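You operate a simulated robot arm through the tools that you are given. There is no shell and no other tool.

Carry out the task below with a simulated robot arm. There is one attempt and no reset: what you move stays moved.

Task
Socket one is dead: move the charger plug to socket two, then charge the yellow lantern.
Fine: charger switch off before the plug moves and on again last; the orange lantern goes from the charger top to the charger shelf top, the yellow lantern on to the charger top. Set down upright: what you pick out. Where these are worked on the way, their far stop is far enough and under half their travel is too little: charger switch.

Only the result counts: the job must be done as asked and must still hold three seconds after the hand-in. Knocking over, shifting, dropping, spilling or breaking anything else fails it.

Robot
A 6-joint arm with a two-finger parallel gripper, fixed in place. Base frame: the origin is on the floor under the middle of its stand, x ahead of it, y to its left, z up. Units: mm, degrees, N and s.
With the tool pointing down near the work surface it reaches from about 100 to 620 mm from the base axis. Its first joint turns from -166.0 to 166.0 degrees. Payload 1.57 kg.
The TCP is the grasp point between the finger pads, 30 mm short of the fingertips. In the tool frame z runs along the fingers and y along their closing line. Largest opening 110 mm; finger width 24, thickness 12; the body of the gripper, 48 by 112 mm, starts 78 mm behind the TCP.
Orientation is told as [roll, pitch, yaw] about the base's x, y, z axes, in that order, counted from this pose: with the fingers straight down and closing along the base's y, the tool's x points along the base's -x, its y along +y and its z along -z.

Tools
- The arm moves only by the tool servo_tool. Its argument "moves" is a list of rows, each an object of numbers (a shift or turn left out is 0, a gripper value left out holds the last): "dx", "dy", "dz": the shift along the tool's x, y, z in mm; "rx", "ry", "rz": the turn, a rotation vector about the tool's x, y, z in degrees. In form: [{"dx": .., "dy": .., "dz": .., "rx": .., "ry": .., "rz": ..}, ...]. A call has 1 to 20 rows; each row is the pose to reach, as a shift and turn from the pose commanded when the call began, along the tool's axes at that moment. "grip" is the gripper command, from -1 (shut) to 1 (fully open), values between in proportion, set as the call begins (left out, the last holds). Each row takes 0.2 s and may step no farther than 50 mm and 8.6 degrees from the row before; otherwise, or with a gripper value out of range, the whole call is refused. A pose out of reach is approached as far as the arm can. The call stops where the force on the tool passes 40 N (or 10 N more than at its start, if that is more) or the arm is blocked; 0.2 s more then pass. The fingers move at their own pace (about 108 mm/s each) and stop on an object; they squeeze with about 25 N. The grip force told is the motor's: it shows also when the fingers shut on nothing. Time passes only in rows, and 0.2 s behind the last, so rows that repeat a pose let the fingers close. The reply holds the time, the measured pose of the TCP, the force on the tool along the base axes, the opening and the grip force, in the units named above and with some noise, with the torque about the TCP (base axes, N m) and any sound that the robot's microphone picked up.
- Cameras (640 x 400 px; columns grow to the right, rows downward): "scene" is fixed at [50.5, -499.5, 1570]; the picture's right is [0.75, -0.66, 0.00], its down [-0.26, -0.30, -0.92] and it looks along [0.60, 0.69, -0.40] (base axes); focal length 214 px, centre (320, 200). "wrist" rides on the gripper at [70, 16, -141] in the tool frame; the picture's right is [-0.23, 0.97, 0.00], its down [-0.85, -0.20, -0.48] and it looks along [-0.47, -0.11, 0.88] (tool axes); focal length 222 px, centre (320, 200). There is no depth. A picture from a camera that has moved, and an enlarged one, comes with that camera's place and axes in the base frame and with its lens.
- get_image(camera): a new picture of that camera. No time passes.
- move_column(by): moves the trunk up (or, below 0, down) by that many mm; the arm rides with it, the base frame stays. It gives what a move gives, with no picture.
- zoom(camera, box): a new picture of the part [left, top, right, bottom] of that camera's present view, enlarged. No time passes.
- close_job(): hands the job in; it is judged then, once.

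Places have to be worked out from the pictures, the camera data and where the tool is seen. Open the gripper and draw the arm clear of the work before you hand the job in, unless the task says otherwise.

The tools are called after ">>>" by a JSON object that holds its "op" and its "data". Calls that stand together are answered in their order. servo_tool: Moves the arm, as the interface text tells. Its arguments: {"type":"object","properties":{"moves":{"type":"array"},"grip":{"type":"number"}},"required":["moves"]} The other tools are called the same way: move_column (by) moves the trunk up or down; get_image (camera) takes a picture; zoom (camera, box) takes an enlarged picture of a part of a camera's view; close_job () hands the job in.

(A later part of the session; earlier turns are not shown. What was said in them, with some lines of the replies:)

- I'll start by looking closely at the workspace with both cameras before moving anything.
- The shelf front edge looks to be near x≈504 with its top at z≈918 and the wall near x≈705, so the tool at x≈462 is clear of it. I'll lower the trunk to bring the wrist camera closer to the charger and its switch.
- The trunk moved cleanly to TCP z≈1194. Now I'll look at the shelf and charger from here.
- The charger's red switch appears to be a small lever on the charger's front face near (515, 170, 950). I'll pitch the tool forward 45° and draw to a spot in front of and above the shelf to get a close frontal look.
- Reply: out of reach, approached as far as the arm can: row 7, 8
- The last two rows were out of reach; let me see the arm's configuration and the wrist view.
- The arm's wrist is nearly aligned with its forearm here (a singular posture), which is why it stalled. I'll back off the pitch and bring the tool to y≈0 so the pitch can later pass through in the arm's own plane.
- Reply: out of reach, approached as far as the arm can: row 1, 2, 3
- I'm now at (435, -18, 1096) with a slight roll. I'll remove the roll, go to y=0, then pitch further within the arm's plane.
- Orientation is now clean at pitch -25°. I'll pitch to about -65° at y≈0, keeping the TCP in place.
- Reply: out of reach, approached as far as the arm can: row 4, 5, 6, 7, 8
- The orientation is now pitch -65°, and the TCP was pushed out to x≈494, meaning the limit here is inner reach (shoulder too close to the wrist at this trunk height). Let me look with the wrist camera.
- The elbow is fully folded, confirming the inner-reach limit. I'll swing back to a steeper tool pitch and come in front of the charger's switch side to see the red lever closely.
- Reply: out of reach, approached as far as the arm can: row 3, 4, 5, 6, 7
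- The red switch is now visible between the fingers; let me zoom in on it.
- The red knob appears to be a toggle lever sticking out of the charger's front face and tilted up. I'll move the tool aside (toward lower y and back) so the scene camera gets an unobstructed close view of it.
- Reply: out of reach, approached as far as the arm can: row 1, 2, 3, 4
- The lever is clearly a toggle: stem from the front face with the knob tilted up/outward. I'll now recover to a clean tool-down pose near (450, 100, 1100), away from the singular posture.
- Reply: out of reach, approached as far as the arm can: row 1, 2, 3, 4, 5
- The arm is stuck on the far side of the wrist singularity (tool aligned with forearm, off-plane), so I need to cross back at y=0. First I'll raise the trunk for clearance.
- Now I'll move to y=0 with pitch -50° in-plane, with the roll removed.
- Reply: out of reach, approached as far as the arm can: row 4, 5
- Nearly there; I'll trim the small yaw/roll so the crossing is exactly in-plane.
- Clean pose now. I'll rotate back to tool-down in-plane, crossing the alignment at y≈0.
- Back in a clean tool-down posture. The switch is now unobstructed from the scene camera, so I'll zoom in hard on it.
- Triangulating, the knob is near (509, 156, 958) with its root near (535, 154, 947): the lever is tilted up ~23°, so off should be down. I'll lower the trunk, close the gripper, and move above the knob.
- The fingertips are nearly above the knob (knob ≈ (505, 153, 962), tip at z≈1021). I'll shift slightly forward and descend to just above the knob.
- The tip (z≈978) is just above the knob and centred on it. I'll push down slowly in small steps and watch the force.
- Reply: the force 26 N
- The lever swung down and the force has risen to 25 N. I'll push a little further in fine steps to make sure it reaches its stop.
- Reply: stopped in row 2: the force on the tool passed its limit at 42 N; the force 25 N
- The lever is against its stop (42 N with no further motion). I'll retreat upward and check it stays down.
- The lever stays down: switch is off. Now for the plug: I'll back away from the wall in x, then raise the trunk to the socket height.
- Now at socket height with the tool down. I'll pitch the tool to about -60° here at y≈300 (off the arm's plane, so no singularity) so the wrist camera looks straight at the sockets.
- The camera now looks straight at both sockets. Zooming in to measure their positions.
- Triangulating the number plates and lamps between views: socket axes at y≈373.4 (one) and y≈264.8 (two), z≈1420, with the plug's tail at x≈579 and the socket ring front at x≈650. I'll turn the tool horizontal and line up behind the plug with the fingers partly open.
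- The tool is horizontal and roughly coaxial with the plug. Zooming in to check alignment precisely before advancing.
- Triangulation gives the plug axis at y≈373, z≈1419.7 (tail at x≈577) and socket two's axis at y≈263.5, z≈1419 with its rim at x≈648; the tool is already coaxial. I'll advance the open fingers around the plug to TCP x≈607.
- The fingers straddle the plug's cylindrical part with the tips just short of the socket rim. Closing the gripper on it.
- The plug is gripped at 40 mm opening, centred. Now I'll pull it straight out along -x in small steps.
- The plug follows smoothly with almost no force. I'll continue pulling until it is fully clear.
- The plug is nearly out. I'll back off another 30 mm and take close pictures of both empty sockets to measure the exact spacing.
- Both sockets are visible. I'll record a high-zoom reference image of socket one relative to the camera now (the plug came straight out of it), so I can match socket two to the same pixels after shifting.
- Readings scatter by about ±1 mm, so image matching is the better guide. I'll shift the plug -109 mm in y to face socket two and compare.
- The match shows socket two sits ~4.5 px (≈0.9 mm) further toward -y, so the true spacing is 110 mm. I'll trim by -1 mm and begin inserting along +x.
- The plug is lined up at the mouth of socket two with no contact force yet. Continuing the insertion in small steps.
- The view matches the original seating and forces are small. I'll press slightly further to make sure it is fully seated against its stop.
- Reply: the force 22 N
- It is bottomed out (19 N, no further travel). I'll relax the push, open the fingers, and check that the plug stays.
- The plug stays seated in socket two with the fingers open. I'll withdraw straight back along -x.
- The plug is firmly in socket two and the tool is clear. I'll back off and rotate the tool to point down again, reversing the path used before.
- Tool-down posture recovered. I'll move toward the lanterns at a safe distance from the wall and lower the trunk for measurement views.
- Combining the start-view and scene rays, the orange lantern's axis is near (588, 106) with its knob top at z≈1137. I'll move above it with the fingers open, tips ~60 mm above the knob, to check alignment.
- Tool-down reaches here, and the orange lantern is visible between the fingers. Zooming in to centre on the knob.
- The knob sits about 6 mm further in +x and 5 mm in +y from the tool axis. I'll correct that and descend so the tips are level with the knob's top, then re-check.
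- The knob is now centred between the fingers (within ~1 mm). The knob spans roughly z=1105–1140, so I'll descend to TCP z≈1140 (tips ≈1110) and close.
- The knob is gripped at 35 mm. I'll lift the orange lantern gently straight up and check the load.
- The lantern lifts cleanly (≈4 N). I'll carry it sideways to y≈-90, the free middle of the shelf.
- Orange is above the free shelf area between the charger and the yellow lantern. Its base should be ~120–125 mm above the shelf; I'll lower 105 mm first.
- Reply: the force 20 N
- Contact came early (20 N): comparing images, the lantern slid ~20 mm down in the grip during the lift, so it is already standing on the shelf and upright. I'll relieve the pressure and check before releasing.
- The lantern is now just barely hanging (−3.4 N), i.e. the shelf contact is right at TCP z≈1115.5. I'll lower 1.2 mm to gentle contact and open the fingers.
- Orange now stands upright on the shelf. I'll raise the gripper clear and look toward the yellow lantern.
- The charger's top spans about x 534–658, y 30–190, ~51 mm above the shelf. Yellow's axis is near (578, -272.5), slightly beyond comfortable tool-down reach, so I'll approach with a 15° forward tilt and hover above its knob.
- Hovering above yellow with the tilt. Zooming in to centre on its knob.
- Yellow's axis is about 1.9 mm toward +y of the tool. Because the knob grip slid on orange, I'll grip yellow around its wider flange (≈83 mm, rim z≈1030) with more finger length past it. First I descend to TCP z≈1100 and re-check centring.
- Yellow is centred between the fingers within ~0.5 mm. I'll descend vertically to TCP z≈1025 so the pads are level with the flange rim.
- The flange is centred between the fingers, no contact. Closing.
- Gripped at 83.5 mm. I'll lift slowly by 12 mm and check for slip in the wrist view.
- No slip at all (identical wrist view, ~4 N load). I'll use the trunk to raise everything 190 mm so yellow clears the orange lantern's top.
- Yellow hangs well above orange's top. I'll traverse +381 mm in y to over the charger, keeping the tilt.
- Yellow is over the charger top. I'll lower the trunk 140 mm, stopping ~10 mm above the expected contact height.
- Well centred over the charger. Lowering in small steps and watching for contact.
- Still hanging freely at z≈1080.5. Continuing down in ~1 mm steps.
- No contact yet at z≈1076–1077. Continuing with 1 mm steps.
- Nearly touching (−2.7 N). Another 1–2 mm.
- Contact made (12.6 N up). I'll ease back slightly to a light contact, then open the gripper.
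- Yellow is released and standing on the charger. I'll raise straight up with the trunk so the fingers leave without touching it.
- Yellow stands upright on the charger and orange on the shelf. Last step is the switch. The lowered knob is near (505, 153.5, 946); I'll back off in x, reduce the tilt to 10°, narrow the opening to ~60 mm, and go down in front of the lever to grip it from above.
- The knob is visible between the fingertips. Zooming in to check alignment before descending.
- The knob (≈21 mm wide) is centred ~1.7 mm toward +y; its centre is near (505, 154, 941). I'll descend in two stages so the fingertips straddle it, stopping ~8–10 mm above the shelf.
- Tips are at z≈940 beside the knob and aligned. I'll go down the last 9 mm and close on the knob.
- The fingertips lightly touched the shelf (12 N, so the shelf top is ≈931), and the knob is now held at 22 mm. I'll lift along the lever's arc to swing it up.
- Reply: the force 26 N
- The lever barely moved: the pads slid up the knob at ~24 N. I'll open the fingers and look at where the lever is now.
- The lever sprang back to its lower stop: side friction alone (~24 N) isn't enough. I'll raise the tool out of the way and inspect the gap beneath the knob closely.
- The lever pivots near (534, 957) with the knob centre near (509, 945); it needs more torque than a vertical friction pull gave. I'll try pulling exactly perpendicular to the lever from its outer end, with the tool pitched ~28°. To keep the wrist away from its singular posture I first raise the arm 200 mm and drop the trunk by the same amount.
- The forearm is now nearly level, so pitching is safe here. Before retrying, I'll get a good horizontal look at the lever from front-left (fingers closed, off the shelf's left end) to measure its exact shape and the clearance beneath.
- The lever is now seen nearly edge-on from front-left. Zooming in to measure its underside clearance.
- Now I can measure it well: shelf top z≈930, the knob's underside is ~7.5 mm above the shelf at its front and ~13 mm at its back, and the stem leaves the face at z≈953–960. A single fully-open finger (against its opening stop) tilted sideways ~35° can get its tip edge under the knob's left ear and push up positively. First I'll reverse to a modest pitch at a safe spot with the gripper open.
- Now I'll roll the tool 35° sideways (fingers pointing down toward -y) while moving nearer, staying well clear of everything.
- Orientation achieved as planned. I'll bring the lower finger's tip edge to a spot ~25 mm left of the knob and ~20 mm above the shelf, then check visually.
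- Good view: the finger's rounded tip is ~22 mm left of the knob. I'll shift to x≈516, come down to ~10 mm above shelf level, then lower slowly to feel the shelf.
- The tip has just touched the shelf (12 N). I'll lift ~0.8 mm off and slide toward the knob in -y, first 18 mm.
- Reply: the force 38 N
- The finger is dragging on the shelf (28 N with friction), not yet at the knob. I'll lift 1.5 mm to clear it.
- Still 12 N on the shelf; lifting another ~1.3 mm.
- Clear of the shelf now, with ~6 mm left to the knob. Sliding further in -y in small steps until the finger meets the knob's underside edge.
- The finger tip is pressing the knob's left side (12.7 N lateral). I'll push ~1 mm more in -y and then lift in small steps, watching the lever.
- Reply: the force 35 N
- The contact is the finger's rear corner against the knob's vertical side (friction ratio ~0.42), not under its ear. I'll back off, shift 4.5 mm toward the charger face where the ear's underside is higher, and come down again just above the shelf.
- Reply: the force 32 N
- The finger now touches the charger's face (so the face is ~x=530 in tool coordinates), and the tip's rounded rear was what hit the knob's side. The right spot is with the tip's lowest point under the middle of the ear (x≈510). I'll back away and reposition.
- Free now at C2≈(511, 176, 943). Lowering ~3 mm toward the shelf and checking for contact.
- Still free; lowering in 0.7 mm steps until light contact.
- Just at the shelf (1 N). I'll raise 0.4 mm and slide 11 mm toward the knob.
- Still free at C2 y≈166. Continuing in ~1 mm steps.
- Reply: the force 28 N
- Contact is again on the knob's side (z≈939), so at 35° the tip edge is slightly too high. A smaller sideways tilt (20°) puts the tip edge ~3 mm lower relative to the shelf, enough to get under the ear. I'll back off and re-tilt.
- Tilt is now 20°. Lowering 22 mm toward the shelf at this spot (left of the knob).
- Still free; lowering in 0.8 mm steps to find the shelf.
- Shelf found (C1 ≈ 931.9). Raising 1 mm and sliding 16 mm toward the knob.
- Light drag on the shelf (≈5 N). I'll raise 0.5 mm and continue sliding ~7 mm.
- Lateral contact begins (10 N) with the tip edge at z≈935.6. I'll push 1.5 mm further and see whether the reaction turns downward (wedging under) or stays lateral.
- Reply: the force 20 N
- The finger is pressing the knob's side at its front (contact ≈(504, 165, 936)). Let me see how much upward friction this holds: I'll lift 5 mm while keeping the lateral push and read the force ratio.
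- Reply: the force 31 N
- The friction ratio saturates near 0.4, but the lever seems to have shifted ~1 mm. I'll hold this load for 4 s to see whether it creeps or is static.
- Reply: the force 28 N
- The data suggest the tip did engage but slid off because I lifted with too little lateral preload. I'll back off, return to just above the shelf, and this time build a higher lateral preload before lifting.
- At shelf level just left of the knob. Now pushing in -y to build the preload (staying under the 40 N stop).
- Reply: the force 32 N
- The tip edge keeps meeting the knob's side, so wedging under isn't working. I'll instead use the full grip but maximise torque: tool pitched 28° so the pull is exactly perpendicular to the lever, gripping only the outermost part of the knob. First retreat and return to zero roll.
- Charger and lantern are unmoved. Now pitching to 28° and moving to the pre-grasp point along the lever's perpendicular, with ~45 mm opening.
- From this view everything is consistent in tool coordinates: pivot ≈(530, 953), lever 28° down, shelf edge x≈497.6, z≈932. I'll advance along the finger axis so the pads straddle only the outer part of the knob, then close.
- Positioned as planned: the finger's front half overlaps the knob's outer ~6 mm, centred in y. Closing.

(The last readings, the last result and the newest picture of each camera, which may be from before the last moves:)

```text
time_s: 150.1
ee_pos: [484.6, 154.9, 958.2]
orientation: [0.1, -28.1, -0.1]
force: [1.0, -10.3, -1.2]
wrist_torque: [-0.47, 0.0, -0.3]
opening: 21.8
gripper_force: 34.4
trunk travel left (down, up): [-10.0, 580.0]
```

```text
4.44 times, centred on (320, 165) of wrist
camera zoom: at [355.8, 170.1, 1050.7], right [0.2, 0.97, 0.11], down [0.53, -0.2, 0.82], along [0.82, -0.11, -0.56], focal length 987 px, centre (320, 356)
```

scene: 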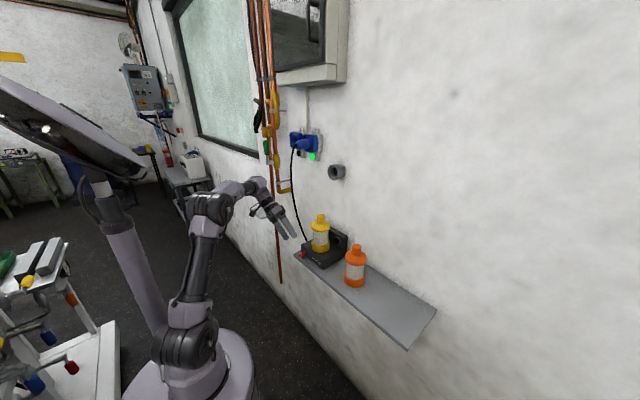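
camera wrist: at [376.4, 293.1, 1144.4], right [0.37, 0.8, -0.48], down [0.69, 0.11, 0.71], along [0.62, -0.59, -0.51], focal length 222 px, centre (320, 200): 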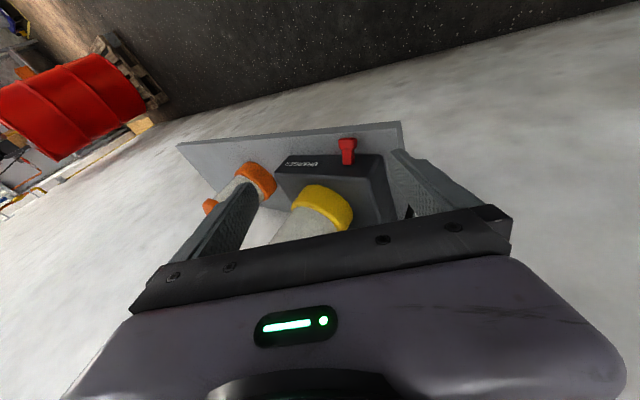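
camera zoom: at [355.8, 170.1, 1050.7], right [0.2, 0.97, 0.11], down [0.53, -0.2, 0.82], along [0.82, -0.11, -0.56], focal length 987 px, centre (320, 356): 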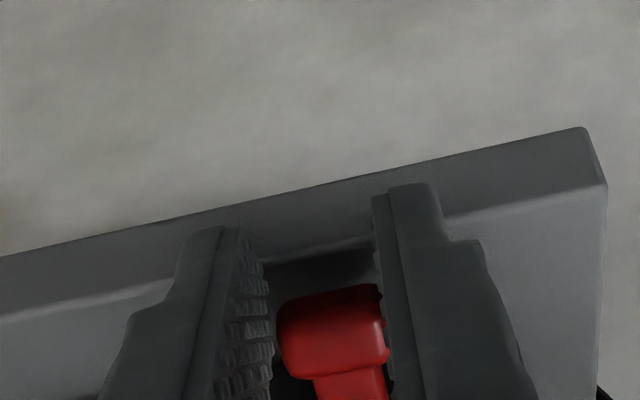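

Gripped on the outer end (21.8 mm). Now pulling along the lever's arc in small steps.

>>> {"op": "servo_tool", "data": {"moves": [{"dx": -0.03, "dz": -1.1}, {"dx": -0.07, "dz": -2.2}, {"dx": -0.18, "dz": -3.2}, {"dx": -0.3, "dz": -4.3}]}}

>>> {"op": "zoom", "data": {"camera": "wrist", "box": [250, 120, 390, 210]}}

>>> {"op": "zoom", "data": {"camera": "scene", "box": [286, 235, 326, 260]}}

```text
time_s: 151.1
ee_pos: [482.9, 155.6, 960.3]
orientation: [0.1, -27.8, -0.1]
force: [7.3, -13.7, -22.4]
wrist_torque: [-0.19, 0.94, -0.25]
opening: 22.0
gripper_force: 34.3
trunk travel left (down, up): [-10.0, 580.0]
```

```text
4.44 times, centred on (320, 165) of wrist
camera zoom: at [355.2, 170.3, 1053.8], right [0.2, 0.97, 0.11], down [0.53, -0.2, 0.82], along [0.82, -0.11, -0.56], focal length 987 px, centre (320, 356)
```

zoom: 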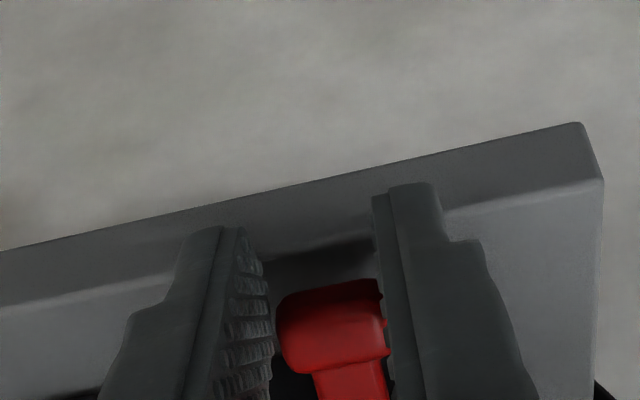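

```text
16.00 times, centred on (306, 248) of scene
camera zoom: at [50.5, -499.5, 1570.0], right [0.75, -0.66, 0.0], down [-0.26, -0.3, -0.92], along [0.6, 0.69, -0.4], focal length 3432 px, centre (544, -560)
```

zoom: 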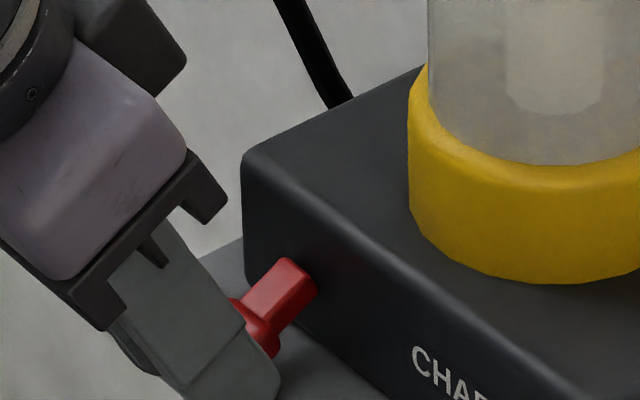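

Pull is at 23.6 N perpendicular with little visible motion. Adding lateral offset raised the pad load before, so I'll add ~2 mm in +y to increase the squeeze and continue the arc.

>>> {"op": "servo_tool", "data": {"moves": [{"dy": 0.8}, {"dy": 1.6}, {"dx": -0.1, "dy": 1.6, "dz": -0.6}, {"dx": -0.2, "dy": 1.6, "dz": -1.2}]}}

```text
time_s: 152.1
ee_pos: [482.2, 156.3, 964.2]
orientation: [0.2, -27.9, -0.1]
force: [5.2, -29.2, -23.3]
wrist_torque: [-0.56, 0.94, -0.57]
opening: 21.8
gripper_force: 34.7
trunk travel left (down, up): [-10.0, 580.0]
```

>>> {"op": "zoom", "data": {"camera": "wrist", "box": [250, 120, 390, 210]}}

>>> {"op": "zoom", "data": {"camera": "scene", "box": [286, 235, 326, 260]}}

```text
4.44 times, centred on (320, 165) of wrist
camera zoom: at [354.5, 170.1, 1055.9], right [0.2, 0.97, 0.11], down [0.53, -0.2, 0.82], along [0.82, -0.11, -0.56], focal length 987 px, centre (320, 356)
```

zoom: 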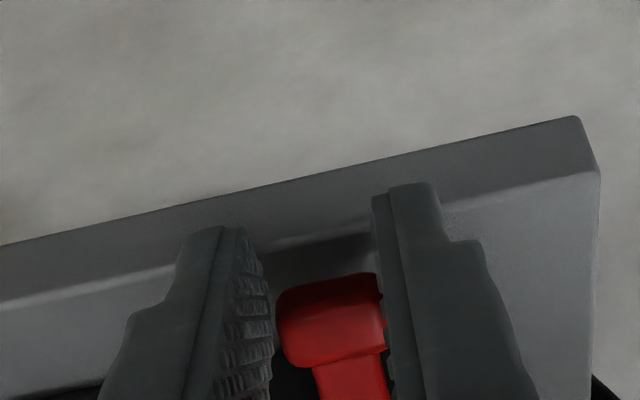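

```text
16.00 times, centred on (306, 248) of scene
camera zoom: at [50.5, -499.5, 1570.0], right [0.75, -0.66, 0.0], down [-0.26, -0.3, -0.92], along [0.6, 0.69, -0.4], focal length 3432 px, centre (544, -560)
```

zoom: 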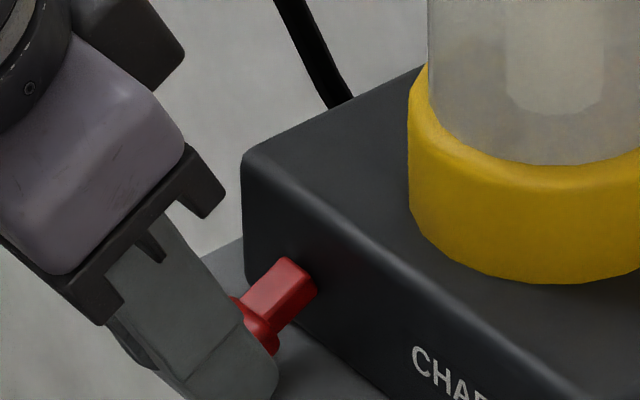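

Still no lever motion; the sideways load is now 29 N. I'll pull further with this higher squeeze to see if the vertical force can now exceed the earlier limit.

>>> {"op": "servo_tool", "data": {"moves": [{"dx": -0.05, "dz": -0.5}, {"dx": -0.1, "dz": -1.0}, {"dx": -0.15, "dz": -1.5}, {"dx": -0.2, "dz": -2.0}]}}

>>> {"op": "zoom", "data": {"camera": "scene", "box": [286, 235, 326, 260]}}

```text
time_s: 153.1
ee_pos: [481.1, 155.2, 965.8]
orientation: [0.2, -28.0, -0.2]
force: [5.9, -29.7, -21.4]
wrist_torque: [-0.76, 0.95, -0.52]
opening: 21.9
gripper_force: 34.4
trunk travel left (down, up): [-10.0, 580.0]
```

```text
16.00 times, centred on (306, 248) of scene
camera zoom: at [50.5, -499.5, 1570.0], right [0.75, -0.66, 0.0], down [-0.26, -0.3, -0.92], along [0.6, 0.69, -0.4], focal length 3432 px, centre (544, -560)
```

zoom: 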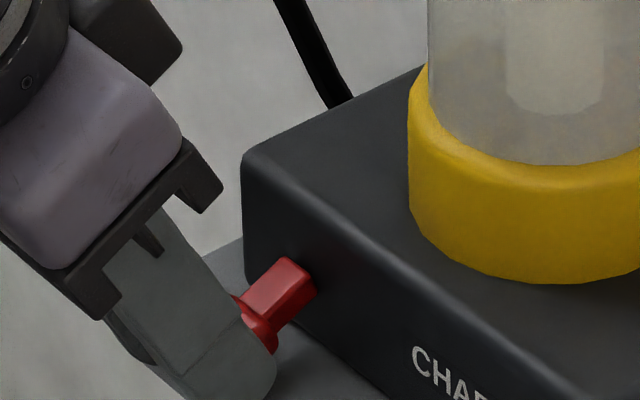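

The grip slips at ~23 N regardless, just short of what's needed. But the finger body dragged on the shelf with friction ≈0.9, far more than the pads' ≈0.42. So I'll use the outside of the closed fingers: press sideways on the knob and lift with that higher friction. First release and back out.

>>> {"op": "servo_tool", "data": {"grip": -0.18, "moves": [{"dy": -2.2, "dz": 0}, {"dy": -2.2, "dz": 0}, {"dy": -2.2, "dz": -15}, {"dy": -2.2, "dz": -40}, {"dy": -2.2, "dz": -60}]}}

>>> {"op": "servo_tool", "data": {"grip": -1, "moves": [{"dy": 10}, {"dy": 20}, {"dy": 30}, {"dy": 30}]}}

>>> {"op": "zoom", "data": {"camera": "wrist", "box": [240, 80, 400, 180]}}

```text
time_s: 154.3
ee_pos: [450.4, 155.0, 1018.8]
orientation: [0.0, -27.9, 0.0]
force: [0.2, 0.5, 0.6]
wrist_torque: [0.01, 0.0, 0.03]
opening: 45.0
gripper_force: 0.0
trunk travel left (down, up): [-10.0, 580.0]
```

```text
time_s: 155.3
ee_pos: [452.5, 186.1, 1020.8]
orientation: [0.2, -28.1, 0.0]
force: [-0.7, 0.4, -0.3]
wrist_torque: [0.0, -0.02, -0.02]
opening: 0.0
gripper_force: 21.2
trunk travel left (down, up): [-10.0, 580.0]
```

```text
4.00 times, centred on (320, 130) of wrist
camera zoom: at [324.2, 201.2, 1111.8], right [0.2, 0.97, 0.11], down [0.53, -0.2, 0.82], along [0.82, -0.11, -0.55], focal length 888 px, centre (320, 480)
```

zoom: 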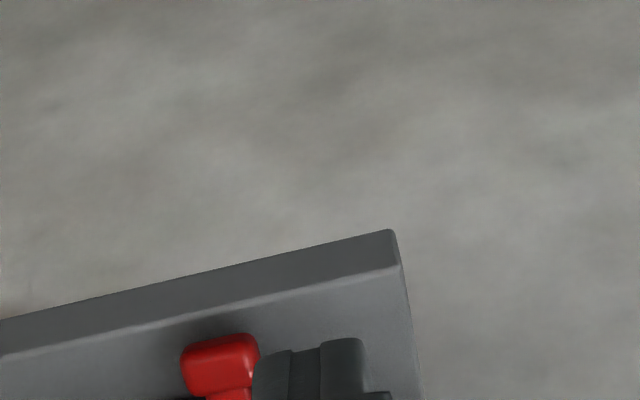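

Fingers are closed at y≈186. Moving down along the finger axis so the tips sit just above the shelf edge, left of the knob's outer end.

>>> {"op": "servo_tool", "data": {"moves": [{"dx": 0, "dz": 15}, {"dx": -0.1, "dz": 30}, {"dx": -0.2, "dz": 45}, {"dx": -0.3, "dz": 60}, {"dx": -0.4, "dz": 68}, {"dx": -0.4, "dz": 68}]}}

>>> {"op": "zoom", "data": {"camera": "wrist", "box": [240, 110, 400, 210]}}

>>> {"op": "zoom", "data": {"camera": "scene", "box": [286, 235, 326, 260]}}

```text
time_s: 156.7
ee_pos: [483.8, 184.8, 960.4]
orientation: [0.0, -28.1, 0.0]
force: [-1.2, -0.1, -0.3]
wrist_torque: [0.02, -0.04, 0.02]
opening: 0.0
gripper_force: 20.7
trunk travel left (down, up): [-10.0, 580.0]
```

```text
4.00 times, centred on (320, 160) of wrist
camera zoom: at [356.4, 199.6, 1051.9], right [0.2, 0.97, 0.11], down [0.53, -0.2, 0.82], along [0.82, -0.11, -0.56], focal length 888 px, centre (320, 360)
```

zoom: 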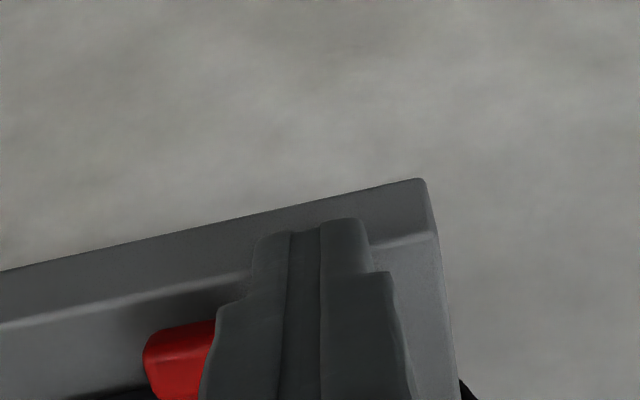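

```text
16.00 times, centred on (306, 248) of scene
camera zoom: at [50.5, -499.5, 1570.0], right [0.75, -0.66, 0.0], down [-0.26, -0.3, -0.92], along [0.6, 0.69, -0.4], focal length 3432 px, centre (544, -560)
```

zoom: 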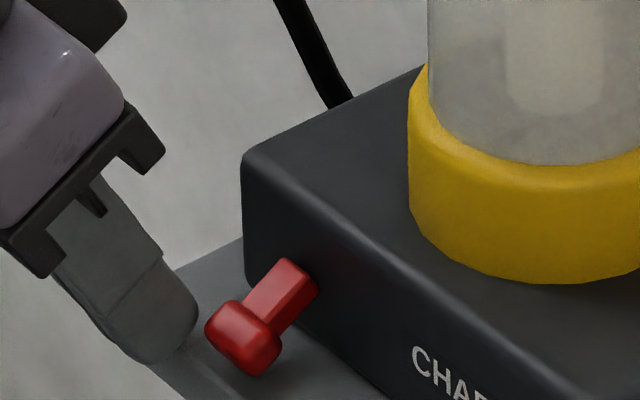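

The closed fingertips are beside the knob, with only the tip section at the knob's height. Pushing in -y to make contact and build ~35 N.

>>> {"op": "servo_tool", "data": {"moves": [{"dy": -3}, {"dy": -6}, {"dy": -7.5}, {"dy": -8.5}, {"dy": -8.5}]}}

```text
time_s: 157.9
ee_pos: [483.9, 176.1, 958.1]
orientation: [0.0, -28.1, 0.0]
force: [-0.9, 0.7, -0.4]
wrist_torque: [0.01, -0.03, -0.03]
opening: 0.1
gripper_force: 21.4
trunk travel left (down, up): [-10.0, 580.0]
```

Not in contact yet at y≈176. Continuing in small steps.

>>> {"op": "servo_tool", "data": {"moves": [{"dy": -1}, {"dy": -2}, {"dy": -3}, {"dy": -3}]}}

```text
time_s: 158.9
ee_pos: [484.6, 176.5, 960.4]
orientation: [-0.1, -28.1, 0.1]
force: [-4.6, 27.5, -1.6]
wrist_torque: [0.52, 0.09, 0.45]
opening: 0.0
gripper_force: 21.7
trunk travel left (down, up): [-10.0, 580.0]
```

Contact on the knob's outer end (27.5 N at ≈(503, 941)). Adding a bit more side load and starting to lift along the arc.

>>> {"op": "servo_tool", "data": {"moves": [{"dy": -0.5}, {"dy": -0.5, "dz": -0.7}, {"dy": -0.5, "dz": -1.4}]}}

```text
time_s: 159.7
ee_pos: [484.0, 176.0, 960.7]
orientation: [-0.1, -28.1, 0.0]
force: [1.5, 35.7, -5.0]
wrist_torque: [0.71, 0.19, 0.72]
opening: 0.0
gripper_force: 21.5
trunk travel left (down, up): [-10.0, 580.0]
```

Side load 35.7 N, lift building. Continuing to lift in small steps.

>>> {"op": "servo_tool", "data": {"moves": [{"dz": -0.6}, {"dz": -1.2}, {"dz": -1.8}]}}

```text
time_s: 160.5
ee_pos: [482.8, 175.6, 961.8]
orientation: [-0.1, -28.1, 0.0]
force: [1.9, 37.7, -9.3]
wrist_torque: [0.8, 0.36, 0.73]
opening: 0.0
gripper_force: 21.3
trunk travel left (down, up): [-10.0, 580.0]
```

>>> {"op": "servo_tool", "data": {"moves": [{"dz": -0.8}, {"dz": -1.6}, {"dz": -2.4}]}}

>>> {"op": "zoom", "data": {"camera": "scene", "box": [286, 235, 326, 260]}}

```text
time_s: 161.3
ee_pos: [482.3, 175.9, 963.6]
orientation: [-0.2, -28.0, 0.1]
force: [-1.1, 36.7, -9.4]
wrist_torque: [0.79, 0.46, 0.69]
opening: 0.0
gripper_force: 21.5
trunk travel left (down, up): [-10.0, 580.0]
```

```text
16.00 times, centred on (306, 248) of scene
camera zoom: at [50.5, -499.5, 1570.0], right [0.75, -0.66, 0.0], down [-0.26, -0.3, -0.92], along [0.6, 0.69, -0.4], focal length 3432 px, centre (544, -560)
```

zoom: 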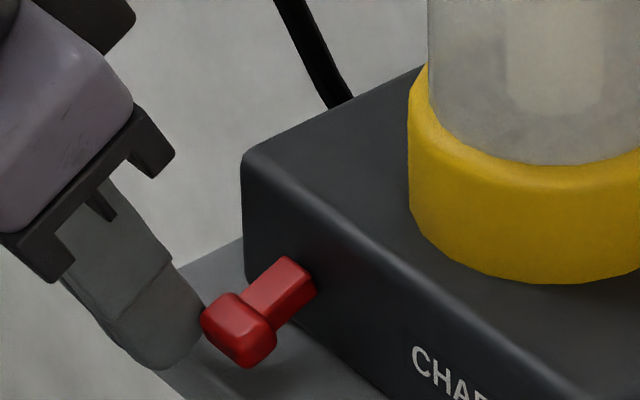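

The lever has actually started to rise (the knob moved ~4 mm with the finger, at only ~9 N). This side-press lift works, so I'll continue slowly along the arc.

>>> {"op": "servo_tool", "data": {"moves": [{"dx": -0.2, "dz": -0.9}, {"dx": -0.4, "dz": -1.8}, {"dx": -0.6, "dz": -2.7}, {"dx": -0.8, "dz": -3.5}, {"dx": -1.0, "dz": -4.3}, {"dx": -1.18, "dz": -5.1}]}}

>>> {"op": "zoom", "data": {"camera": "scene", "box": [286, 235, 326, 260]}}

```text
time_s: 162.7
ee_pos: [480.4, 176.6, 969.7]
orientation: [-0.2, -28.0, 0.1]
force: [2.6, 37.5, -8.9]
wrist_torque: [0.78, 0.34, 0.74]
opening: 0.0
gripper_force: 21.1
trunk travel left (down, up): [-10.0, 580.0]
```

```text
16.00 times, centred on (306, 248) of scene
camera zoom: at [50.5, -499.5, 1570.0], right [0.75, -0.66, 0.0], down [-0.26, -0.3, -0.92], along [0.6, 0.69, -0.4], focal length 3432 px, centre (544, -560)
```

zoom: 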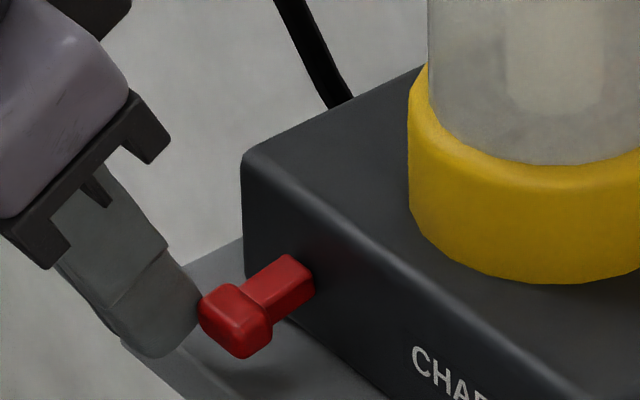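

The lever keeps following. Continuing up through horizontal.

>>> {"op": "servo_tool", "data": {"moves": [{"dx": -0.4, "dz": -1.1}, {"dx": -0.9, "dz": -2.3}, {"dx": -1.4, "dz": -3.5}, {"dx": -2.04, "dz": -4.8}, {"dx": -2.7, "dz": -5.9}, {"dx": -3.4, "dz": -7}, {"dx": -4.1, "dz": -8.1}, {"dx": -4.9, "dz": -9.2}]}}

>>> {"op": "zoom", "data": {"camera": "scene", "box": [286, 235, 326, 260]}}

```text
time_s: 164.5
ee_pos: [480.6, 176.4, 979.9]
orientation: [-0.2, -28.0, 0.1]
force: [-0.5, 31.7, -6.5]
wrist_torque: [0.66, 0.35, 0.6]
opening: 0.0
gripper_force: 21.0
trunk travel left (down, up): [-10.0, 580.0]
```

```text
16.00 times, centred on (306, 248) of scene
camera zoom: at [50.5, -499.5, 1570.0], right [0.75, -0.66, 0.0], down [-0.26, -0.3, -0.92], along [0.6, 0.69, -0.4], focal length 3432 px, centre (544, -560)
```

zoom: 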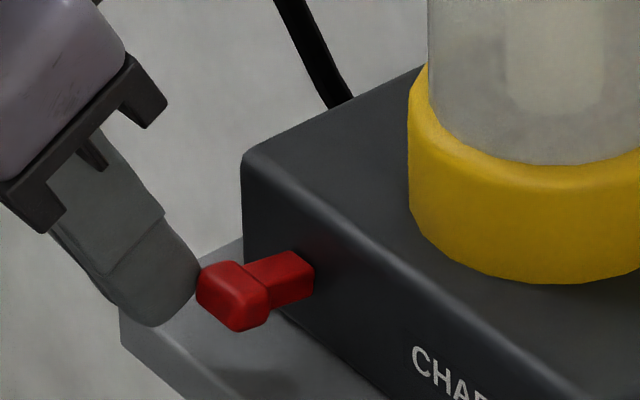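

The lever is now past horizontal. Continuing toward the upper stop.

>>> {"op": "servo_tool", "data": {"moves": [{"dx": -0.9, "dz": -1}, {"dx": -1.8, "dz": -2}, {"dx": -2.7, "dz": -3}, {"dx": -3.56, "dz": -3.83}, {"dx": -4.5, "dz": -4.6}, {"dx": -5.6, "dz": -5.5}, {"dx": -6.9, "dz": -6.4}, {"dx": -8.2, "dz": -7.2}]}}

>>> {"op": "zoom", "data": {"camera": "scene", "box": [286, 235, 326, 260]}}

```text
time_s: 166.3
ee_pos: [483.5, 176.0, 990.1]
orientation: [-0.2, -28.3, 0.1]
force: [-12.8, 35.9, -1.0]
wrist_torque: [0.81, 0.45, 0.54]
opening: 0.2
gripper_force: 20.9
trunk travel left (down, up): [-10.0, 580.0]
```

```text
16.00 times, centred on (306, 248) of scene
camera zoom: at [50.5, -499.5, 1570.0], right [0.75, -0.66, 0.0], down [-0.26, -0.3, -0.92], along [0.6, 0.69, -0.4], focal length 3432 px, centre (544, -560)
```

zoom: 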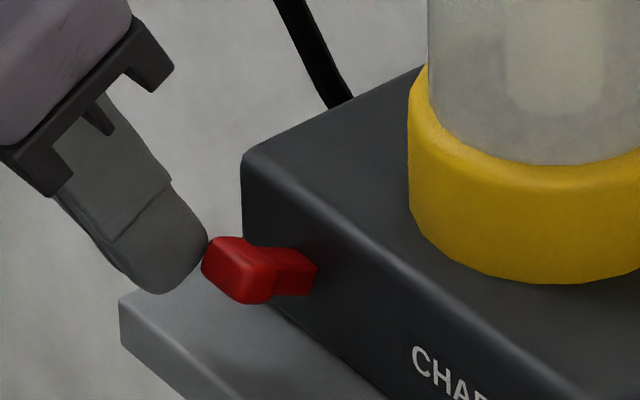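

The lever is now essentially back at its original up position. I'll release the side pressure by moving away in +y and check that it stays.

>>> {"op": "servo_tool", "data": {"moves": [{"dy": 2}, {"dy": 5}, {"dy": 12}, {"dy": 20}]}}

>>> {"op": "zoom", "data": {"camera": "scene", "box": [290, 238, 322, 258]}}

>>> {"op": "zoom", "data": {"camera": "wrist", "box": [200, 120, 360, 220]}}

```text
time_s: 167.3
ee_pos: [483.4, 193.2, 991.3]
orientation: [0.0, -28.1, 0.1]
force: [0.4, 0.8, -0.2]
wrist_torque: [0.03, 0.04, -0.01]
opening: 0.0
gripper_force: 21.2
trunk travel left (down, up): [-10.0, 580.0]
```

```text
16.00 times, centred on (306, 248) of scene
camera zoom: at [50.5, -499.5, 1570.0], right [0.75, -0.66, 0.0], down [-0.26, -0.3, -0.92], along [0.6, 0.69, -0.4], focal length 3432 px, centre (544, -568)
```

zoom: 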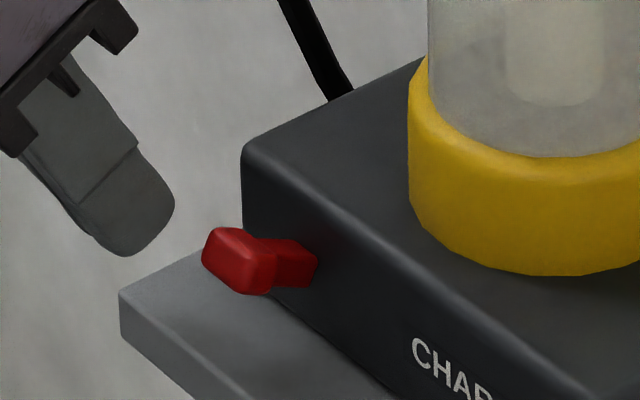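

```text
4.00 times, centred on (280, 170) of wrist
camera zoom: at [355.7, 208.3, 1082.6], right [0.2, 0.97, 0.11], down [0.53, -0.2, 0.82], along [0.82, -0.11, -0.56], focal length 888 px, centre (480, 320)
```

zoom: 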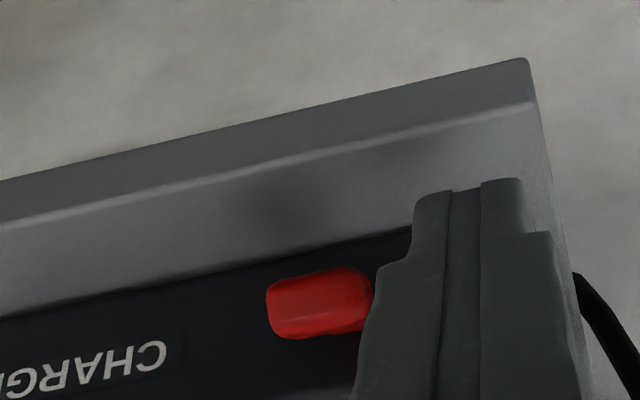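

The lever stays up and matches the original "on" image exactly. Now I'll draw the arm clear and check the whole scene, including the charger's indicator.

>>> {"op": "servo_tool", "data": {"grip": 1, "moves": [{"dz": -20}, {"dz": -45}, {"dz": -70}, {"dz": -95}, {"dz": -120}]}}

>>> {"op": "get_image", "data": {"camera": "scene"}}

>>> {"op": "zoom", "data": {"camera": "scene", "box": [280, 190, 400, 300]}}

>>> {"op": "zoom", "data": {"camera": "scene", "box": [250, 100, 350, 170]}}

```text
time_s: 168.5
ee_pos: [426.9, 192.8, 1096.5]
orientation: [-0.1, -28.1, 0.1]
force: [-0.7, 0.7, 0.1]
wrist_torque: [0.03, 0.0, 0.03]
opening: 109.9
gripper_force: 0.0
trunk travel left (down, up): [-10.0, 580.0]
```

```text
taken
```

scene: 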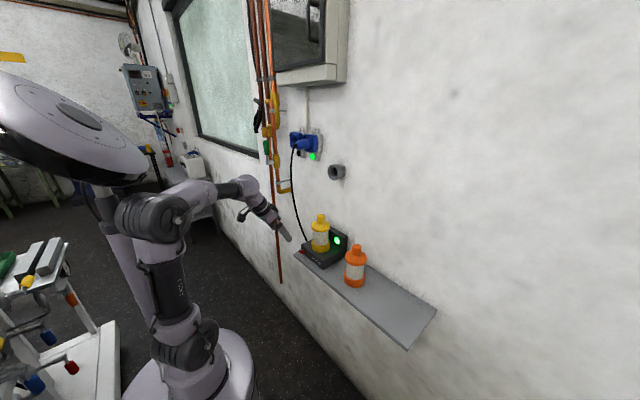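

```text
3.64 times, centred on (340, 245) of scene
camera zoom: at [50.5, -499.5, 1570.0], right [0.75, -0.66, 0.0], down [-0.26, -0.3, -0.92], along [0.6, 0.69, -0.4], focal length 780 px, centre (247, 36)
```

zoom: 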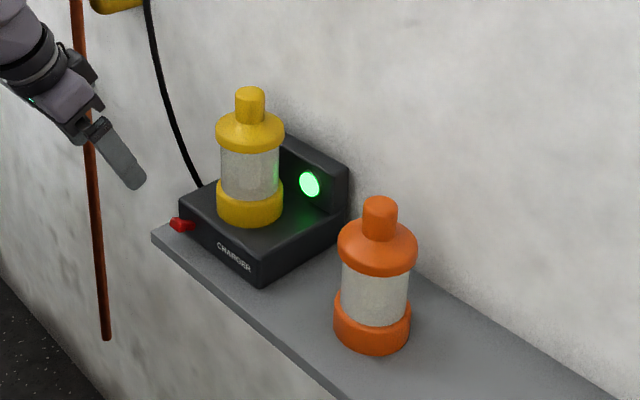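

```text
5.71 times, centred on (300, 135) of scene
camera zoom: at [50.5, -499.5, 1570.0], right [0.75, -0.66, 0.0], down [-0.26, -0.3, -0.92], along [0.6, 0.69, -0.4], focal length 1226 px, centre (434, 571)
```

zoom: 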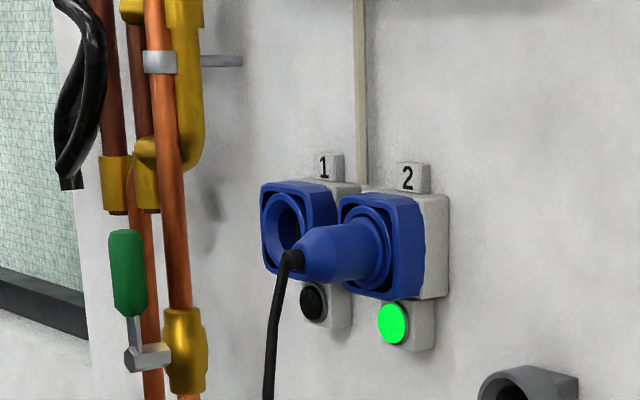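

The charger's indicator is now glowing green. The plug is in socket two, yellow stands on the charger, orange stands on the shelf, the switch is on, and the open gripper is well clear. Handing in.

>>> {"op": "close_job", "data": {}}

```text
The job is handed in.
```

The job is handed in. The charger is plugged into socket two and charging the yellow lantern: the charger's indicator was glowing green when I handed in.

- **Plug:** I switched the charger off first, then moved the plug from socket one to socket two and pressed it in until it bottomed out.
- **Orange lantern:** it stands upright on the shelf, in the free space beside the charger. It slid about 27 mm down in the grip during the lift, but I did not drop it.
- **Yellow lantern:** it stands upright on the charger top, where the orange one was.
- **Switch:** it is back on, and the lever matches its original position in the pictures. Pulling the lever up in the grip slipped several times. I got it up by pressing the closed fingers against its side and lifting slowly.
- **Contact along the way:** while working the switch, the fingers touched the shelf and the front of the charger at up to about 38 N. Nothing looked shifted in the pictures afterwards.

The gripper is open and about 100 mm clear of the work.
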